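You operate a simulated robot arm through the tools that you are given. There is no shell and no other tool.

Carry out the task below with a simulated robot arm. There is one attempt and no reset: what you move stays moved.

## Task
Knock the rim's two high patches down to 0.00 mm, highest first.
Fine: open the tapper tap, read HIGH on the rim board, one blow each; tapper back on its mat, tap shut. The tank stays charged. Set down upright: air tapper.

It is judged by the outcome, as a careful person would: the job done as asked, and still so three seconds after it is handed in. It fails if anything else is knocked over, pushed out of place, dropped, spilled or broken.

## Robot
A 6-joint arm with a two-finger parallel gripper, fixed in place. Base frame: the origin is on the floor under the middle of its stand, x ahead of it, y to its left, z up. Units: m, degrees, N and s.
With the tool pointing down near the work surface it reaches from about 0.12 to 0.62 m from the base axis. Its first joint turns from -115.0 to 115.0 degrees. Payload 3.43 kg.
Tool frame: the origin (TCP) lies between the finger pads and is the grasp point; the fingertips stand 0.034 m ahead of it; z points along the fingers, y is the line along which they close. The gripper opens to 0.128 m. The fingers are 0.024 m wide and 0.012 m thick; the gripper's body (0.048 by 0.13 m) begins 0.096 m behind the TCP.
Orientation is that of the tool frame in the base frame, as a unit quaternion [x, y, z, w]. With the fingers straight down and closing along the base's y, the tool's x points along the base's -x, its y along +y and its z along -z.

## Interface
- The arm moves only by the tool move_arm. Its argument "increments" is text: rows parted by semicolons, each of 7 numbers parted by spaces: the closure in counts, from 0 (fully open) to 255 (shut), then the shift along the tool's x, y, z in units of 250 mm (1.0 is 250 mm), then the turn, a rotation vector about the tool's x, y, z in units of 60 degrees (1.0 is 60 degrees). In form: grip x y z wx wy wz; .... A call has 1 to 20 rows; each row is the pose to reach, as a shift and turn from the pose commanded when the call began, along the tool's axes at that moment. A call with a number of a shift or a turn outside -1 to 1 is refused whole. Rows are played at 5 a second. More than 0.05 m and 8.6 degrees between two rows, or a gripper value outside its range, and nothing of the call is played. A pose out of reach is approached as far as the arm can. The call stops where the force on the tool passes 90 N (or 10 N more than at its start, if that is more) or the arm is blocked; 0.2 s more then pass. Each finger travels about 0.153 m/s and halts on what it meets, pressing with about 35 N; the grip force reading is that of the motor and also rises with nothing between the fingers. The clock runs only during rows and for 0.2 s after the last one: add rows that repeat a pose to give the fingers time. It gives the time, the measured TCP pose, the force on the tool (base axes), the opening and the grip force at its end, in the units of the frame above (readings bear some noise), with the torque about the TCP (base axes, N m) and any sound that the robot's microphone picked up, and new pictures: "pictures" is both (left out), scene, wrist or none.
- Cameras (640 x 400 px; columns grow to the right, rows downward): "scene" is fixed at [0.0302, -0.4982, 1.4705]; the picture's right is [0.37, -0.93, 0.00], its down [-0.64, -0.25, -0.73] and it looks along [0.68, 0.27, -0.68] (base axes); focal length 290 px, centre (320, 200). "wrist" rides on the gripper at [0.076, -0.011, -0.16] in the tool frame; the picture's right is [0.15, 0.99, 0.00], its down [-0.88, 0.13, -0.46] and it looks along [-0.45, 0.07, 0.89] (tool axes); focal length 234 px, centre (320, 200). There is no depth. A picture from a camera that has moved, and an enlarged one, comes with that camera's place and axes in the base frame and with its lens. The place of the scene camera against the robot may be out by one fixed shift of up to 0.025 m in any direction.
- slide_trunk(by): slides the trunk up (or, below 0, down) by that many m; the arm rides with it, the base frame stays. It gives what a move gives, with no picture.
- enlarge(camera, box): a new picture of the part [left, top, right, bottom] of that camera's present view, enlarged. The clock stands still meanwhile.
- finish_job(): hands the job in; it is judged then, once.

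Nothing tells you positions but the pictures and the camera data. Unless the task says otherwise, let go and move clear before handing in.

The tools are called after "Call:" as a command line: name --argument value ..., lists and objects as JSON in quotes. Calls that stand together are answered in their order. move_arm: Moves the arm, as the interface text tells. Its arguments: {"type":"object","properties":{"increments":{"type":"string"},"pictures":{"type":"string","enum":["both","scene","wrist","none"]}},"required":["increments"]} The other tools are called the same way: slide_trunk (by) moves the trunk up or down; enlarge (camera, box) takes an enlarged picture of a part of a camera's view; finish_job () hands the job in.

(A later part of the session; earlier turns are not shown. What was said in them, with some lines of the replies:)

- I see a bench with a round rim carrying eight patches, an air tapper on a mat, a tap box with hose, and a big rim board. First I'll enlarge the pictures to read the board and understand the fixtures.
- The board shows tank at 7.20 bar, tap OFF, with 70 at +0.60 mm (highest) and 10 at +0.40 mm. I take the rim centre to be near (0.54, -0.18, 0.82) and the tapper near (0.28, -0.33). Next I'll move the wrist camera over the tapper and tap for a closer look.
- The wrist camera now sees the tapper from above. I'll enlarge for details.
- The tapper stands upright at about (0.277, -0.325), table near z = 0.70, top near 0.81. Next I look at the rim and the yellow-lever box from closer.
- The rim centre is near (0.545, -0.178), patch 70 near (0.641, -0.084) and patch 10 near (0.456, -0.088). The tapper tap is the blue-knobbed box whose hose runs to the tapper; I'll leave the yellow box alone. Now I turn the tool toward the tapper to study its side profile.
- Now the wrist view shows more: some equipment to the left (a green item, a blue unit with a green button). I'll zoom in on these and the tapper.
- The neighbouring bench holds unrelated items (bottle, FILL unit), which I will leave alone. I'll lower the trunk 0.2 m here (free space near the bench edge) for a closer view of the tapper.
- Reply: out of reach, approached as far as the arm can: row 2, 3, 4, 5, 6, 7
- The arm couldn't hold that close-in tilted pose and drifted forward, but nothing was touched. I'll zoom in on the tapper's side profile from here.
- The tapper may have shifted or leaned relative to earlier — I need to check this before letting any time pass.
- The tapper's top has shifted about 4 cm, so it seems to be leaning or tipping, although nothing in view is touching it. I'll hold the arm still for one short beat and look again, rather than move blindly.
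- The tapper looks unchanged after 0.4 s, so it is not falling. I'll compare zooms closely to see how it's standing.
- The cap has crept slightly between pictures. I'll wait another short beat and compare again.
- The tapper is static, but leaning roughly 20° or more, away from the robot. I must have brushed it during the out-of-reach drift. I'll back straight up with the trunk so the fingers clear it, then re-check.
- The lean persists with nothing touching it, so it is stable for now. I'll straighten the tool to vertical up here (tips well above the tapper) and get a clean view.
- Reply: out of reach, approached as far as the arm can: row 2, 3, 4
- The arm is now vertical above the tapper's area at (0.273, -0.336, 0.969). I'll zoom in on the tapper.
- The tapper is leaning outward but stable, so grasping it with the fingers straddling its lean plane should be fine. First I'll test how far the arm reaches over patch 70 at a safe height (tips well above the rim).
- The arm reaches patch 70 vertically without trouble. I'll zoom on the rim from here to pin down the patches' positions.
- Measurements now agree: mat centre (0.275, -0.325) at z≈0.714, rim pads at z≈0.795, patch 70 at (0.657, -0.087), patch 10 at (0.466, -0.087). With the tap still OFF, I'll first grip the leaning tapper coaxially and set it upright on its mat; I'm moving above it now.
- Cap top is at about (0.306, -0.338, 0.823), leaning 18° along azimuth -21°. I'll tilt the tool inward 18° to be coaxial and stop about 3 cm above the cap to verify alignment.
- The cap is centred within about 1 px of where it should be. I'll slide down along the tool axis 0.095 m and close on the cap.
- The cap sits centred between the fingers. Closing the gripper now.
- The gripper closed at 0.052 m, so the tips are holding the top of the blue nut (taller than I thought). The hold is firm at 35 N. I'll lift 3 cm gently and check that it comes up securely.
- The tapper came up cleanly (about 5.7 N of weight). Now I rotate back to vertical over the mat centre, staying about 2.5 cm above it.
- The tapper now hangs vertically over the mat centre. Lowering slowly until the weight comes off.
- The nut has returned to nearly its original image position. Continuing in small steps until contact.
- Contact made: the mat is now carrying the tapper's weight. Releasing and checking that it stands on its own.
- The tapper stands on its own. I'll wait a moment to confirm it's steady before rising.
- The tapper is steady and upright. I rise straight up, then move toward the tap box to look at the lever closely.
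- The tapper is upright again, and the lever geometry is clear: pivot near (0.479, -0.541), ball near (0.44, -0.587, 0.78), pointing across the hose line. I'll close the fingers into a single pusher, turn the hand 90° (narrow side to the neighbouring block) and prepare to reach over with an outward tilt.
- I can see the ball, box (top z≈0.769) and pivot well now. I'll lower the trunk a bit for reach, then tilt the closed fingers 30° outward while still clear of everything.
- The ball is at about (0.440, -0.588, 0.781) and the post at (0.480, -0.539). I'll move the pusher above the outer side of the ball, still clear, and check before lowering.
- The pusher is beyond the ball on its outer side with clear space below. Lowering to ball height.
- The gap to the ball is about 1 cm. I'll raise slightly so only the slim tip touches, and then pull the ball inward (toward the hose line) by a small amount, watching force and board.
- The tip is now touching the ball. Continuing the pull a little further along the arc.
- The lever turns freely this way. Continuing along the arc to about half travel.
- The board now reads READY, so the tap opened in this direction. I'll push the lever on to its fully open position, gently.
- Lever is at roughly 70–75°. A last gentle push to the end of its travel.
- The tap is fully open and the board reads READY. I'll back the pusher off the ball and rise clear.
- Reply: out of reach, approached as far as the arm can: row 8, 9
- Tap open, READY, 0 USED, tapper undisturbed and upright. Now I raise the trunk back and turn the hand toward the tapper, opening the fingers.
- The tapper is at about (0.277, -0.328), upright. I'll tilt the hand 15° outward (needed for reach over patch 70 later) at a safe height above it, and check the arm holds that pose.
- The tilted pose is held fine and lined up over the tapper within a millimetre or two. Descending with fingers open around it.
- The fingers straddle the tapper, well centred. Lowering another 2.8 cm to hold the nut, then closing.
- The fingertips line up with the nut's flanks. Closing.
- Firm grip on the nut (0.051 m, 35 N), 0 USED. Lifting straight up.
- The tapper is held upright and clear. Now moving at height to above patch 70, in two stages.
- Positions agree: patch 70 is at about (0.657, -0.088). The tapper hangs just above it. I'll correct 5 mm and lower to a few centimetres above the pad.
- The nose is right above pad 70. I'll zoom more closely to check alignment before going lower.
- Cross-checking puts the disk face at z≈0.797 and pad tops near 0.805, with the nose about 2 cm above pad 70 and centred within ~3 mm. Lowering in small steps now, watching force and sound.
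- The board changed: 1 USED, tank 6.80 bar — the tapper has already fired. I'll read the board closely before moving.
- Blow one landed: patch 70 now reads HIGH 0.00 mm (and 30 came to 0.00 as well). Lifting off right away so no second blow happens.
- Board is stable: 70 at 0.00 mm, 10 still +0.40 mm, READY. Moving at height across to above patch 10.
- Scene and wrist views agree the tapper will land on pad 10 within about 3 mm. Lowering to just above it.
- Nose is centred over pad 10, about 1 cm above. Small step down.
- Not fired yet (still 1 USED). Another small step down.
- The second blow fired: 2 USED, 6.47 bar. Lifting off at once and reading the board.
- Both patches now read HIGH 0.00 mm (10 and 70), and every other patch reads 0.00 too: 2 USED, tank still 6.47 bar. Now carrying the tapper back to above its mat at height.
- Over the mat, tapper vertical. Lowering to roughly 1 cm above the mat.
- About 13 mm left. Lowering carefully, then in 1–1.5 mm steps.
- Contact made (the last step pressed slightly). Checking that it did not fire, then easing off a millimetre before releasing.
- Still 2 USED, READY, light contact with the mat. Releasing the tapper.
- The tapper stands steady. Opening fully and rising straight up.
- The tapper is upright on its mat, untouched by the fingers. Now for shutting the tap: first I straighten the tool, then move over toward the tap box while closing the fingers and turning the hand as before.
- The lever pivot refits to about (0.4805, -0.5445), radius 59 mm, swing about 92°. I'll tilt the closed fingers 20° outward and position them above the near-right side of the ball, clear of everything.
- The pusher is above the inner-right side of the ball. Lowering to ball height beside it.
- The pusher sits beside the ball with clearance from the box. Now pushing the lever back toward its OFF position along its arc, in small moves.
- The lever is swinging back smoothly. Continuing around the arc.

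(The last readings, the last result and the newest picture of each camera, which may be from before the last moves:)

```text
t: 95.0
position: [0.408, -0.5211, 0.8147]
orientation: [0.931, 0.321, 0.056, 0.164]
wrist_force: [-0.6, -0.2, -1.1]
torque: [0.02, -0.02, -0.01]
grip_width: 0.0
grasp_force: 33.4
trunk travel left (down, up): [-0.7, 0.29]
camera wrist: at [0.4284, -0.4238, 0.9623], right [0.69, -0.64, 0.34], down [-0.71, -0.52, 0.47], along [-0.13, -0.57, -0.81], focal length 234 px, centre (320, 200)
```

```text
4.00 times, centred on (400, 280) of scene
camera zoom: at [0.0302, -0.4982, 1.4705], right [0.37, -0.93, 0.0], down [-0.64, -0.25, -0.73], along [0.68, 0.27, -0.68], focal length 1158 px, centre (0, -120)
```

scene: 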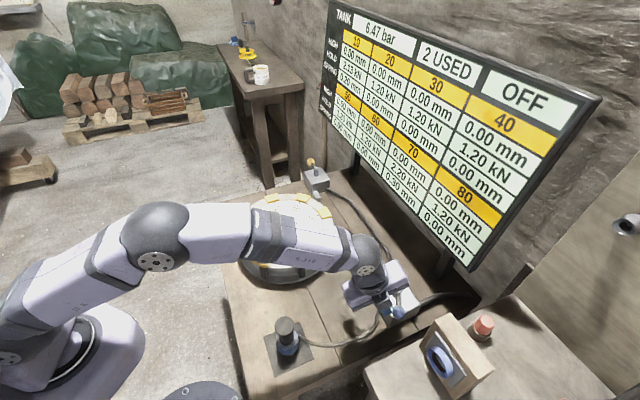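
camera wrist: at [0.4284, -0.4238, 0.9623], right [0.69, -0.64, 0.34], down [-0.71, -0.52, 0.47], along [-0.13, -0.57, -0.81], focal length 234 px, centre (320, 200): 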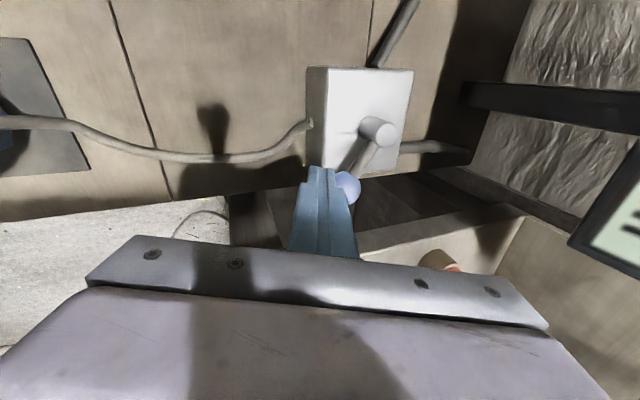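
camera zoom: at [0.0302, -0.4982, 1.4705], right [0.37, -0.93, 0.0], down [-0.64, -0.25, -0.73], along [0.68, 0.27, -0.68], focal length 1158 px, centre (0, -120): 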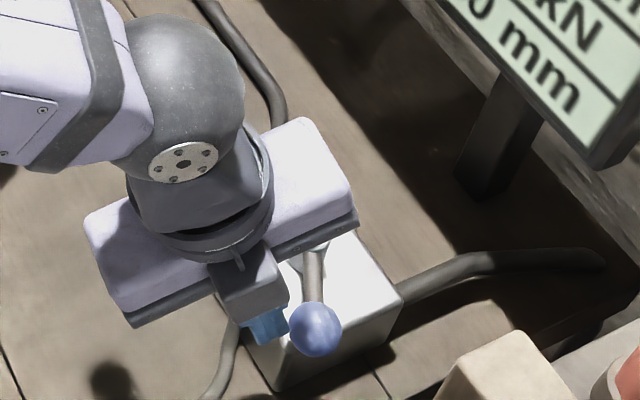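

The board now reads OFF. I'll push the lever the rest of the way to its original closed position.

Call:
move_arm --increments "255 -0.027 0.033 0.012 0 0 0; 255 -0.054 0.066 0.024 0 0 0; 255 -0.068 0.09 0.033 0 0 0; 255 -0.068 0.09 0.033 0 0 0" --pictures "wrist"

Call:
enlarge --camera "wrist" --box '[230, 60, 410, 260]'

Call:
enlarge --camera "scene" --box '[350, 230, 450, 330]'

```text
t: 96.0
position: [0.4104, -0.55, 0.8156]
orientation: [0.931, 0.321, 0.055, 0.163]
wrist_force: [-1.4, 0.0, 0.3]
torque: [-0.04, 0.01, -0.01]
grip_width: 0.0
grasp_force: 32.9
trunk travel left (down, up): [-0.7, 0.29]
camera wrist: at [0.4308, -0.4535, 0.9628], right [0.69, -0.64, 0.34], down [-0.71, -0.52, 0.47], along [-0.13, -0.57, -0.81], focal length 234 px, centre (320, 200)
```

wrist: 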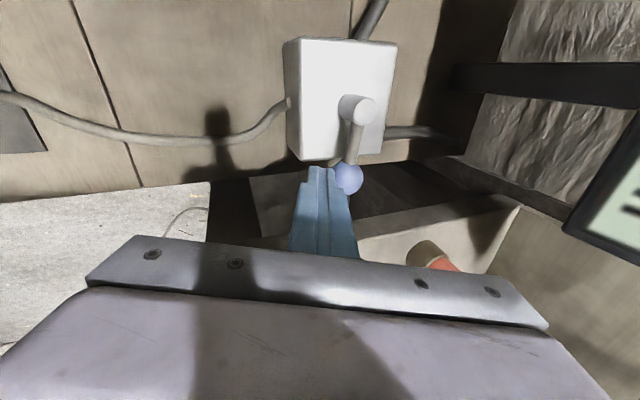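

```text
2.00 times, centred on (320, 160) of wrist
camera zoom: at [0.4308, -0.4535, 0.9628], right [0.69, -0.64, 0.34], down [-0.71, -0.52, 0.47], along [-0.13, -0.57, -0.81], focal length 468 px, centre (320, 280)
```

zoom: 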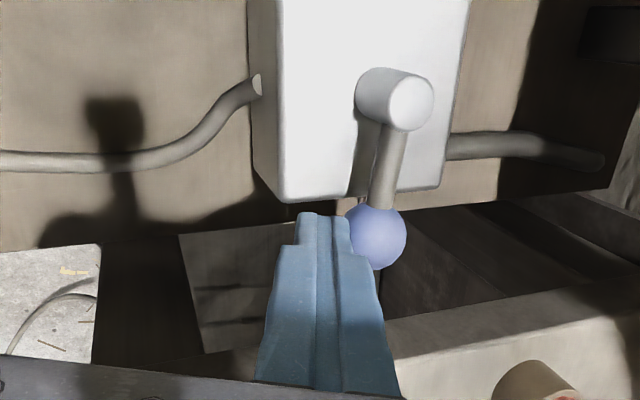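

```text
4.00 times, centred on (400, 280) of scene
camera zoom: at [0.0302, -0.4982, 1.4705], right [0.37, -0.93, 0.0], down [-0.64, -0.25, -0.73], along [0.68, 0.27, -0.68], focal length 1158 px, centre (0, -120)
```

zoom: 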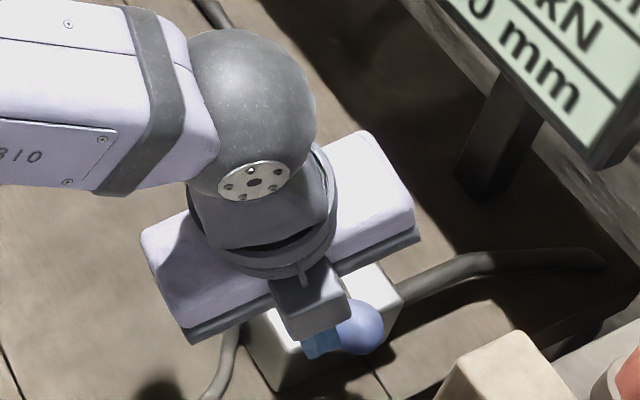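

Call:
move_arm --increments "255 -0.007 0.017 0.006 0 0 0; 255 -0.013 0.033 0.012 0 0 0; 255 -0.013 0.033 0.012 0 0 0" --pictures "wrist"

Call:
enlarge --camera "wrist" --box '[230, 60, 410, 260]'

```text
t: 96.8
position: [0.4153, -0.5595, 0.8143]
orientation: [0.931, 0.321, 0.056, 0.162]
wrist_force: [0.3, 0.2, 0.8]
torque: [0.04, 0.04, -0.01]
grip_width: 0.0001
grasp_force: 33.2
trunk travel left (down, up): [-0.7, 0.29]
camera wrist: at [0.4336, -0.4613, 0.9627], right [0.69, -0.64, 0.34], down [-0.71, -0.52, 0.47], along [-0.13, -0.57, -0.81], focal length 234 px, centre (320, 200)
```

wrist: 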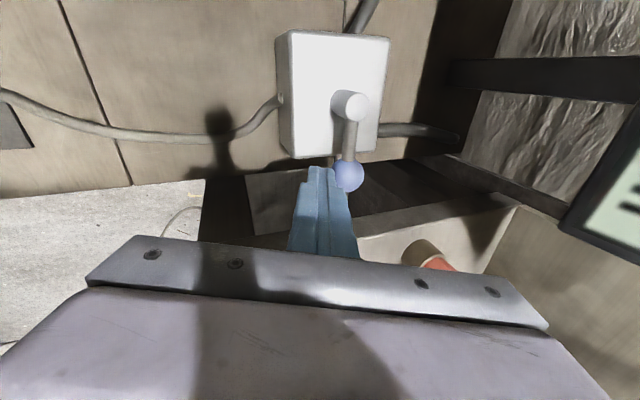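

```text
2.00 times, centred on (320, 160) of wrist
camera zoom: at [0.4336, -0.4613, 0.9627], right [0.69, -0.64, 0.34], down [-0.71, -0.52, 0.47], along [-0.13, -0.57, -0.81], focal length 468 px, centre (320, 280)
```

zoom: 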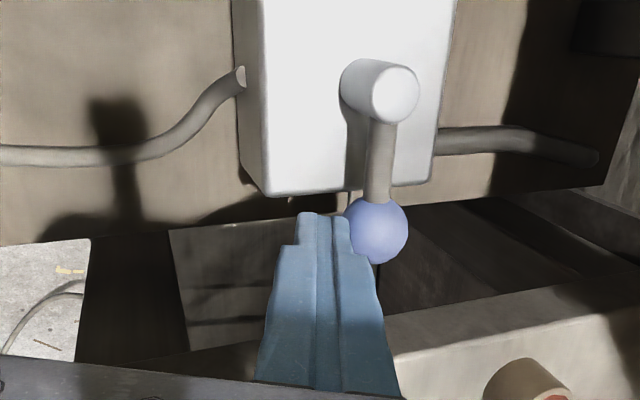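

The ball is back at its original closed spot and the board reads OFF. Backing off and rising clear.

Call:
move_arm --increments "255 0 -0.075 -0.027 0 0 0; 255 0 -0.02 -0.177 0 0 0; 255 0 0.035 -0.327 0 0 0; 255 0 0.089 -0.478 0 0 0; 255 0 0.089 -0.478 0 0 0" --pictures "both"

Call:
slide_trunk --by 0.2

```text
t: 98.0
position: [0.4003, -0.5449, 0.9348]
orientation: [0.931, 0.321, 0.057, 0.164]
wrist_force: [0.1, 0.9, -0.3]
torque: [-0.02, -0.02, -0.02]
grip_width: 0.0
grasp_force: 33.4
trunk travel left (down, up): [-0.7, 0.29]
camera wrist: at [0.4205, -0.4473, 1.0828], right [0.69, -0.64, 0.34], down [-0.71, -0.52, 0.47], along [-0.13, -0.57, -0.81], focal length 234 px, centre (320, 200)
```

scene: 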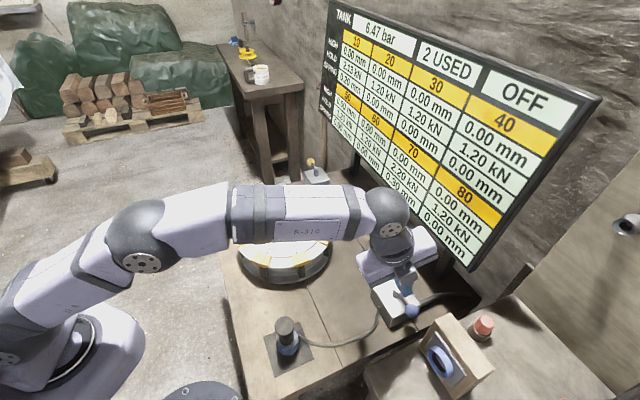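
wrist: 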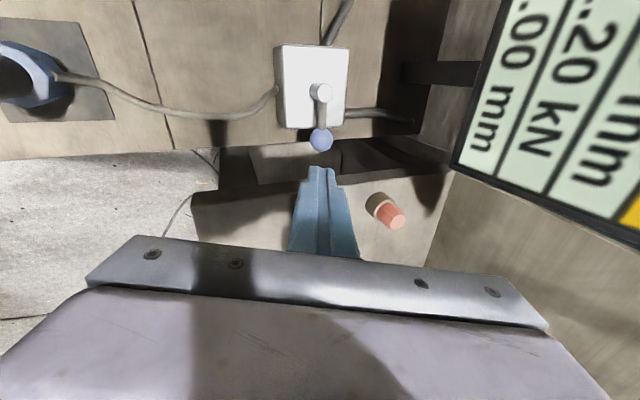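

```text
t: 100.2
position: [0.4005, -0.5449, 1.1343]
orientation: [0.931, 0.321, 0.057, 0.164]
wrist_force: [0.0, -0.7, -0.5]
torque: [-0.01, 0.01, -0.02]
grip_width: 0.0
grasp_force: 33.2
trunk travel left (down, up): [-0.9, 0.09]
```

Now moving the hand away from the tap and the board for a clear final look, opening the fingers.

Call:
move_arm --increments "255 0.037 -0.13 -0.047 0.067 0 0; 200 0.073 -0.261 -0.095 0.133 0 0; 120 0.11 -0.391 -0.142 0.2 0 0; 60 0.146 -0.522 -0.19 0.267 0 0; 0 0.183 -0.652 -0.237 0.333 0 0; 0 0.183 -0.652 -0.237 0.333 0 0" --pictures "both"

Call:
enlarge --camera "scene" --box '[320, 0, 600, 270]'

Call:
enlarge --camera "scene" --box '[210, 180, 450, 390]'

Call:
enlarge --camera "scene" --box '[240, 290, 350, 390]'

```text
t: 101.6
position: [0.3296, -0.3824, 1.1368]
orientation: [0.946, 0.325, 0.0, -0.001]
wrist_force: [0.6, 0.1, -0.1]
torque: [0.0, 0.03, -0.02]
grip_width: 0.1282
grasp_force: 0.1
trunk travel left (down, up): [-0.9, 0.09]
camera wrist: at [0.3823, -0.3262, 1.2973], right [0.72, -0.69, 0.0], down [-0.61, -0.65, 0.46], along [-0.32, -0.33, -0.89], focal length 234 px, centre (320, 200)
```

scene: 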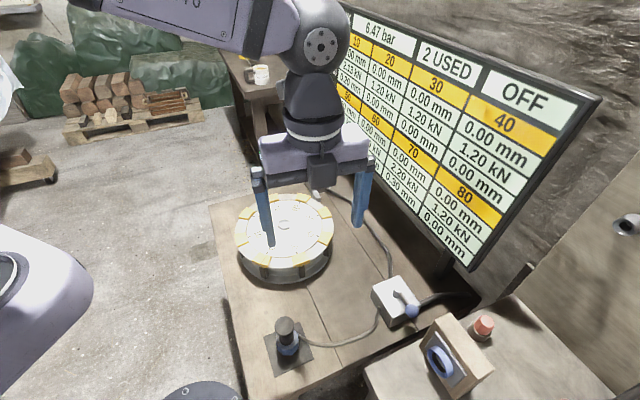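
wrist: 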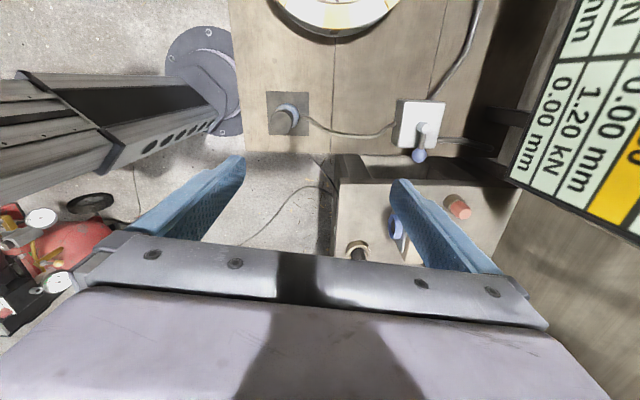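

```text
1.48 times, centred on (460, 135) of scene
camera zoom: at [0.0302, -0.4982, 1.4705], right [0.37, -0.93, 0.0], down [-0.64, -0.25, -0.73], along [0.68, 0.27, -0.68], focal length 429 px, centre (113, 296)
```

zoom: 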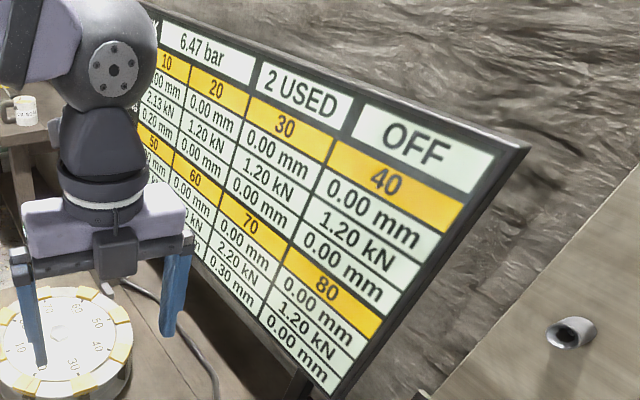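

```text
1.90 times, centred on (330, 285) of scene
camera zoom: at [0.0302, -0.4982, 1.4705], right [0.37, -0.93, 0.0], down [-0.64, -0.25, -0.73], along [0.68, 0.27, -0.68], focal length 552 px, centre (301, 38)
```

zoom: 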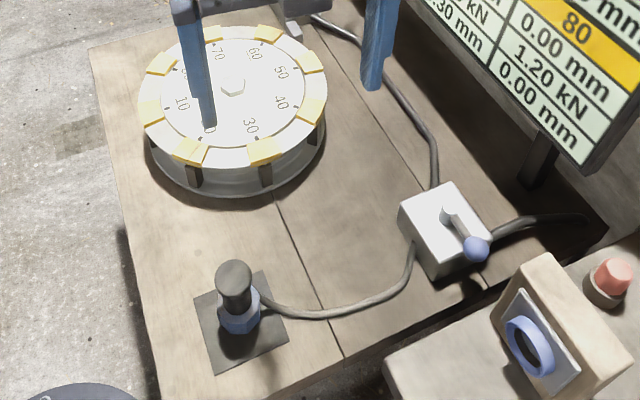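

```text
4.00 times, centred on (295, 340) of scene
camera zoom: at [0.0302, -0.4982, 1.4705], right [0.37, -0.93, 0.0], down [-0.64, -0.25, -0.73], along [0.68, 0.27, -0.68], focal length 1158 px, centre (420, -360)
```

zoom: 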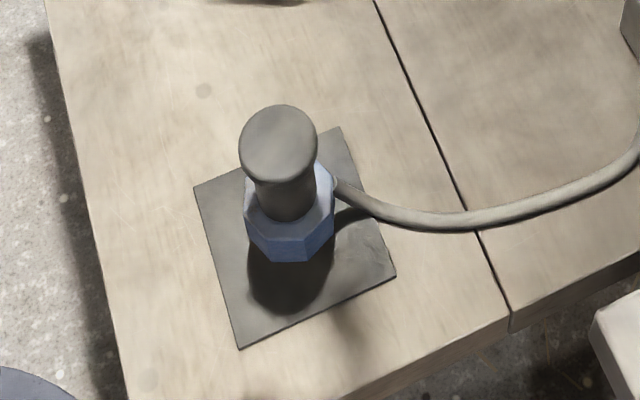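

Tap OFF, tapper upright, 2 USED and 6.47 bar. My wrist hides the left columns, so I'll move the arm back to read the whole board and confirm nothing drifts.

Call:
move_arm --increments "0 -0.008 -0.16 0 0 0 0; 0 -0.015 -0.32 0 0 0 0; 0 -0.023 -0.48 0 0 0 0; 0 -0.03 -0.639 0 0 0 0; 0 -0.038 -0.799 0 0 0 0; 0 -0.038 -0.799 0 0 0 0; 0 -0.038 -0.799 0 0 0 0; 0 -0.038 -0.799 0 0 0 0; 0 -0.038 -0.799 0 0 0 0; 0 -0.038 -0.799 0 0 0 0; 0 -0.038 -0.799 0 0 0 0; 0 -0.038 -0.799 0 0 0 0; 0 -0.038 -0.799 0 0 0 0; 0 -0.038 -0.799 0 0 0 0; 0 -0.038 -0.799 0 0 0 0; 0 -0.038 -0.799 0 0 0 0" --pictures "scene"

Call:
enlarge --camera "scene" --box '[320, 0, 480, 150]'

Call:
enlarge --camera "scene" --box '[320, 60, 510, 270]'

Call:
enlarge --camera "scene" --box '[210, 150, 450, 390]'

```text
t: 105.0
position: [0.1996, -0.2292, 1.1328]
orientation: [0.946, 0.325, 0.0, 0.0]
wrist_force: [-0.5, -0.5, 0.0]
torque: [-0.01, -0.02, 0.0]
grip_width: 0.1281
grasp_force: 0.0
trunk travel left (down, up): [-0.9, 0.09]
```

scene: 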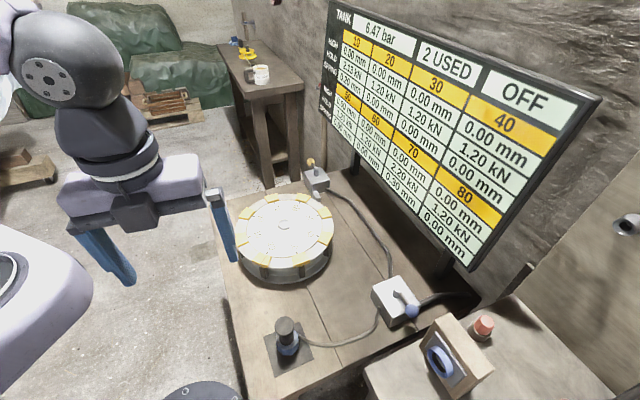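

```text
2.67 times, centred on (400, 75) of scene
camera zoom: at [0.0302, -0.4982, 1.4705], right [0.37, -0.93, 0.0], down [-0.64, -0.25, -0.73], along [0.68, 0.27, -0.68], focal length 772 px, centre (107, 533)
```

zoom: 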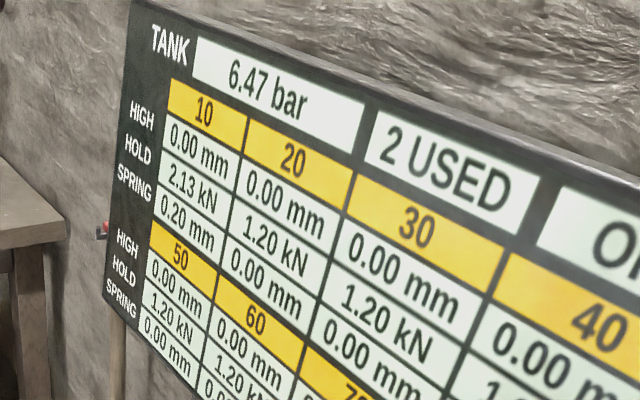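

```text
1.90 times, centred on (415, 165) of scene
camera zoom: at [0.0302, -0.4982, 1.4705], right [0.37, -0.93, 0.0], down [-0.64, -0.25, -0.73], along [0.68, 0.27, -0.68], focal length 552 px, centre (139, 267)
```

zoom: 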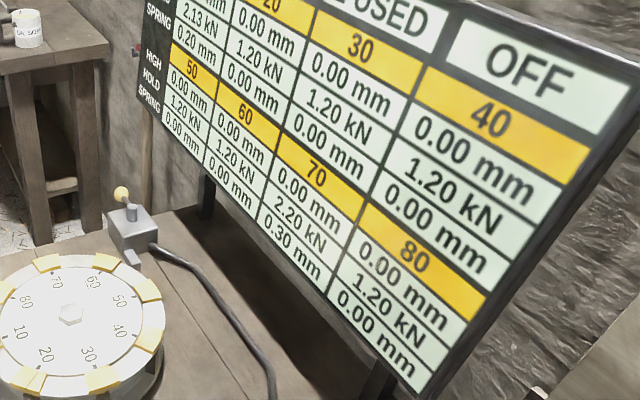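

```text
1.67 times, centred on (330, 270) of scene
camera zoom: at [0.0302, -0.4982, 1.4705], right [0.37, -0.93, 0.0], down [-0.64, -0.25, -0.73], along [0.68, 0.27, -0.68], focal length 483 px, centre (303, 83)
```

zoom: 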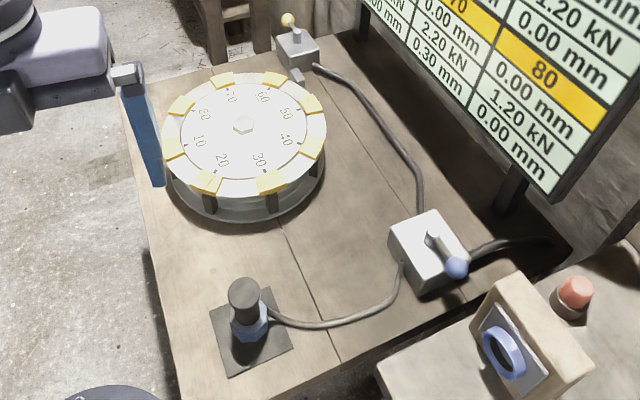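

All done as asked: patch 70 then patch 10 each took one blow. Every HIGH value on the board reads 0.00 mm, with 2 USED and the tank still charged at 6.47 bar. The tap is shut (OFF), and the tapper stands upright on its mat. The arm is empty and clear, so I'm handing in.

Call:
finish_job

```text
The job is handed in.
```

Both high patches now read 0.00 mm HIGH on the rim board. I did 70 first (it was +0.60 mm), then 10 (+0.40 mm), with one blow each. The job is handed in.

- **Board:** every HIGH value reads 0.00 mm, including 30 and 50, which started slightly low. It shows 2 USED. After the blows, SPRING reads 0.30 mm on 70 and 0.20 mm on 10, and HOLD rose to 2.20 kN and 2.13 kN. I took HIGH as the target and left SPRING and HOLD alone.
- **Tank:** still charged, at 6.47 bar (down from 7.20 after the two blows).
- **Tap and tapper:** the tap is shut, the board reads OFF, and the lever is back in its starting position. The tapper stands upright on its mat.
- **One slip:** early on, before the tap was opened, the arm brushed the tapper while trying a pose it couldn't reach and left it leaning about 18° on its mat. I set it upright again before starting, and it worked normally after that.
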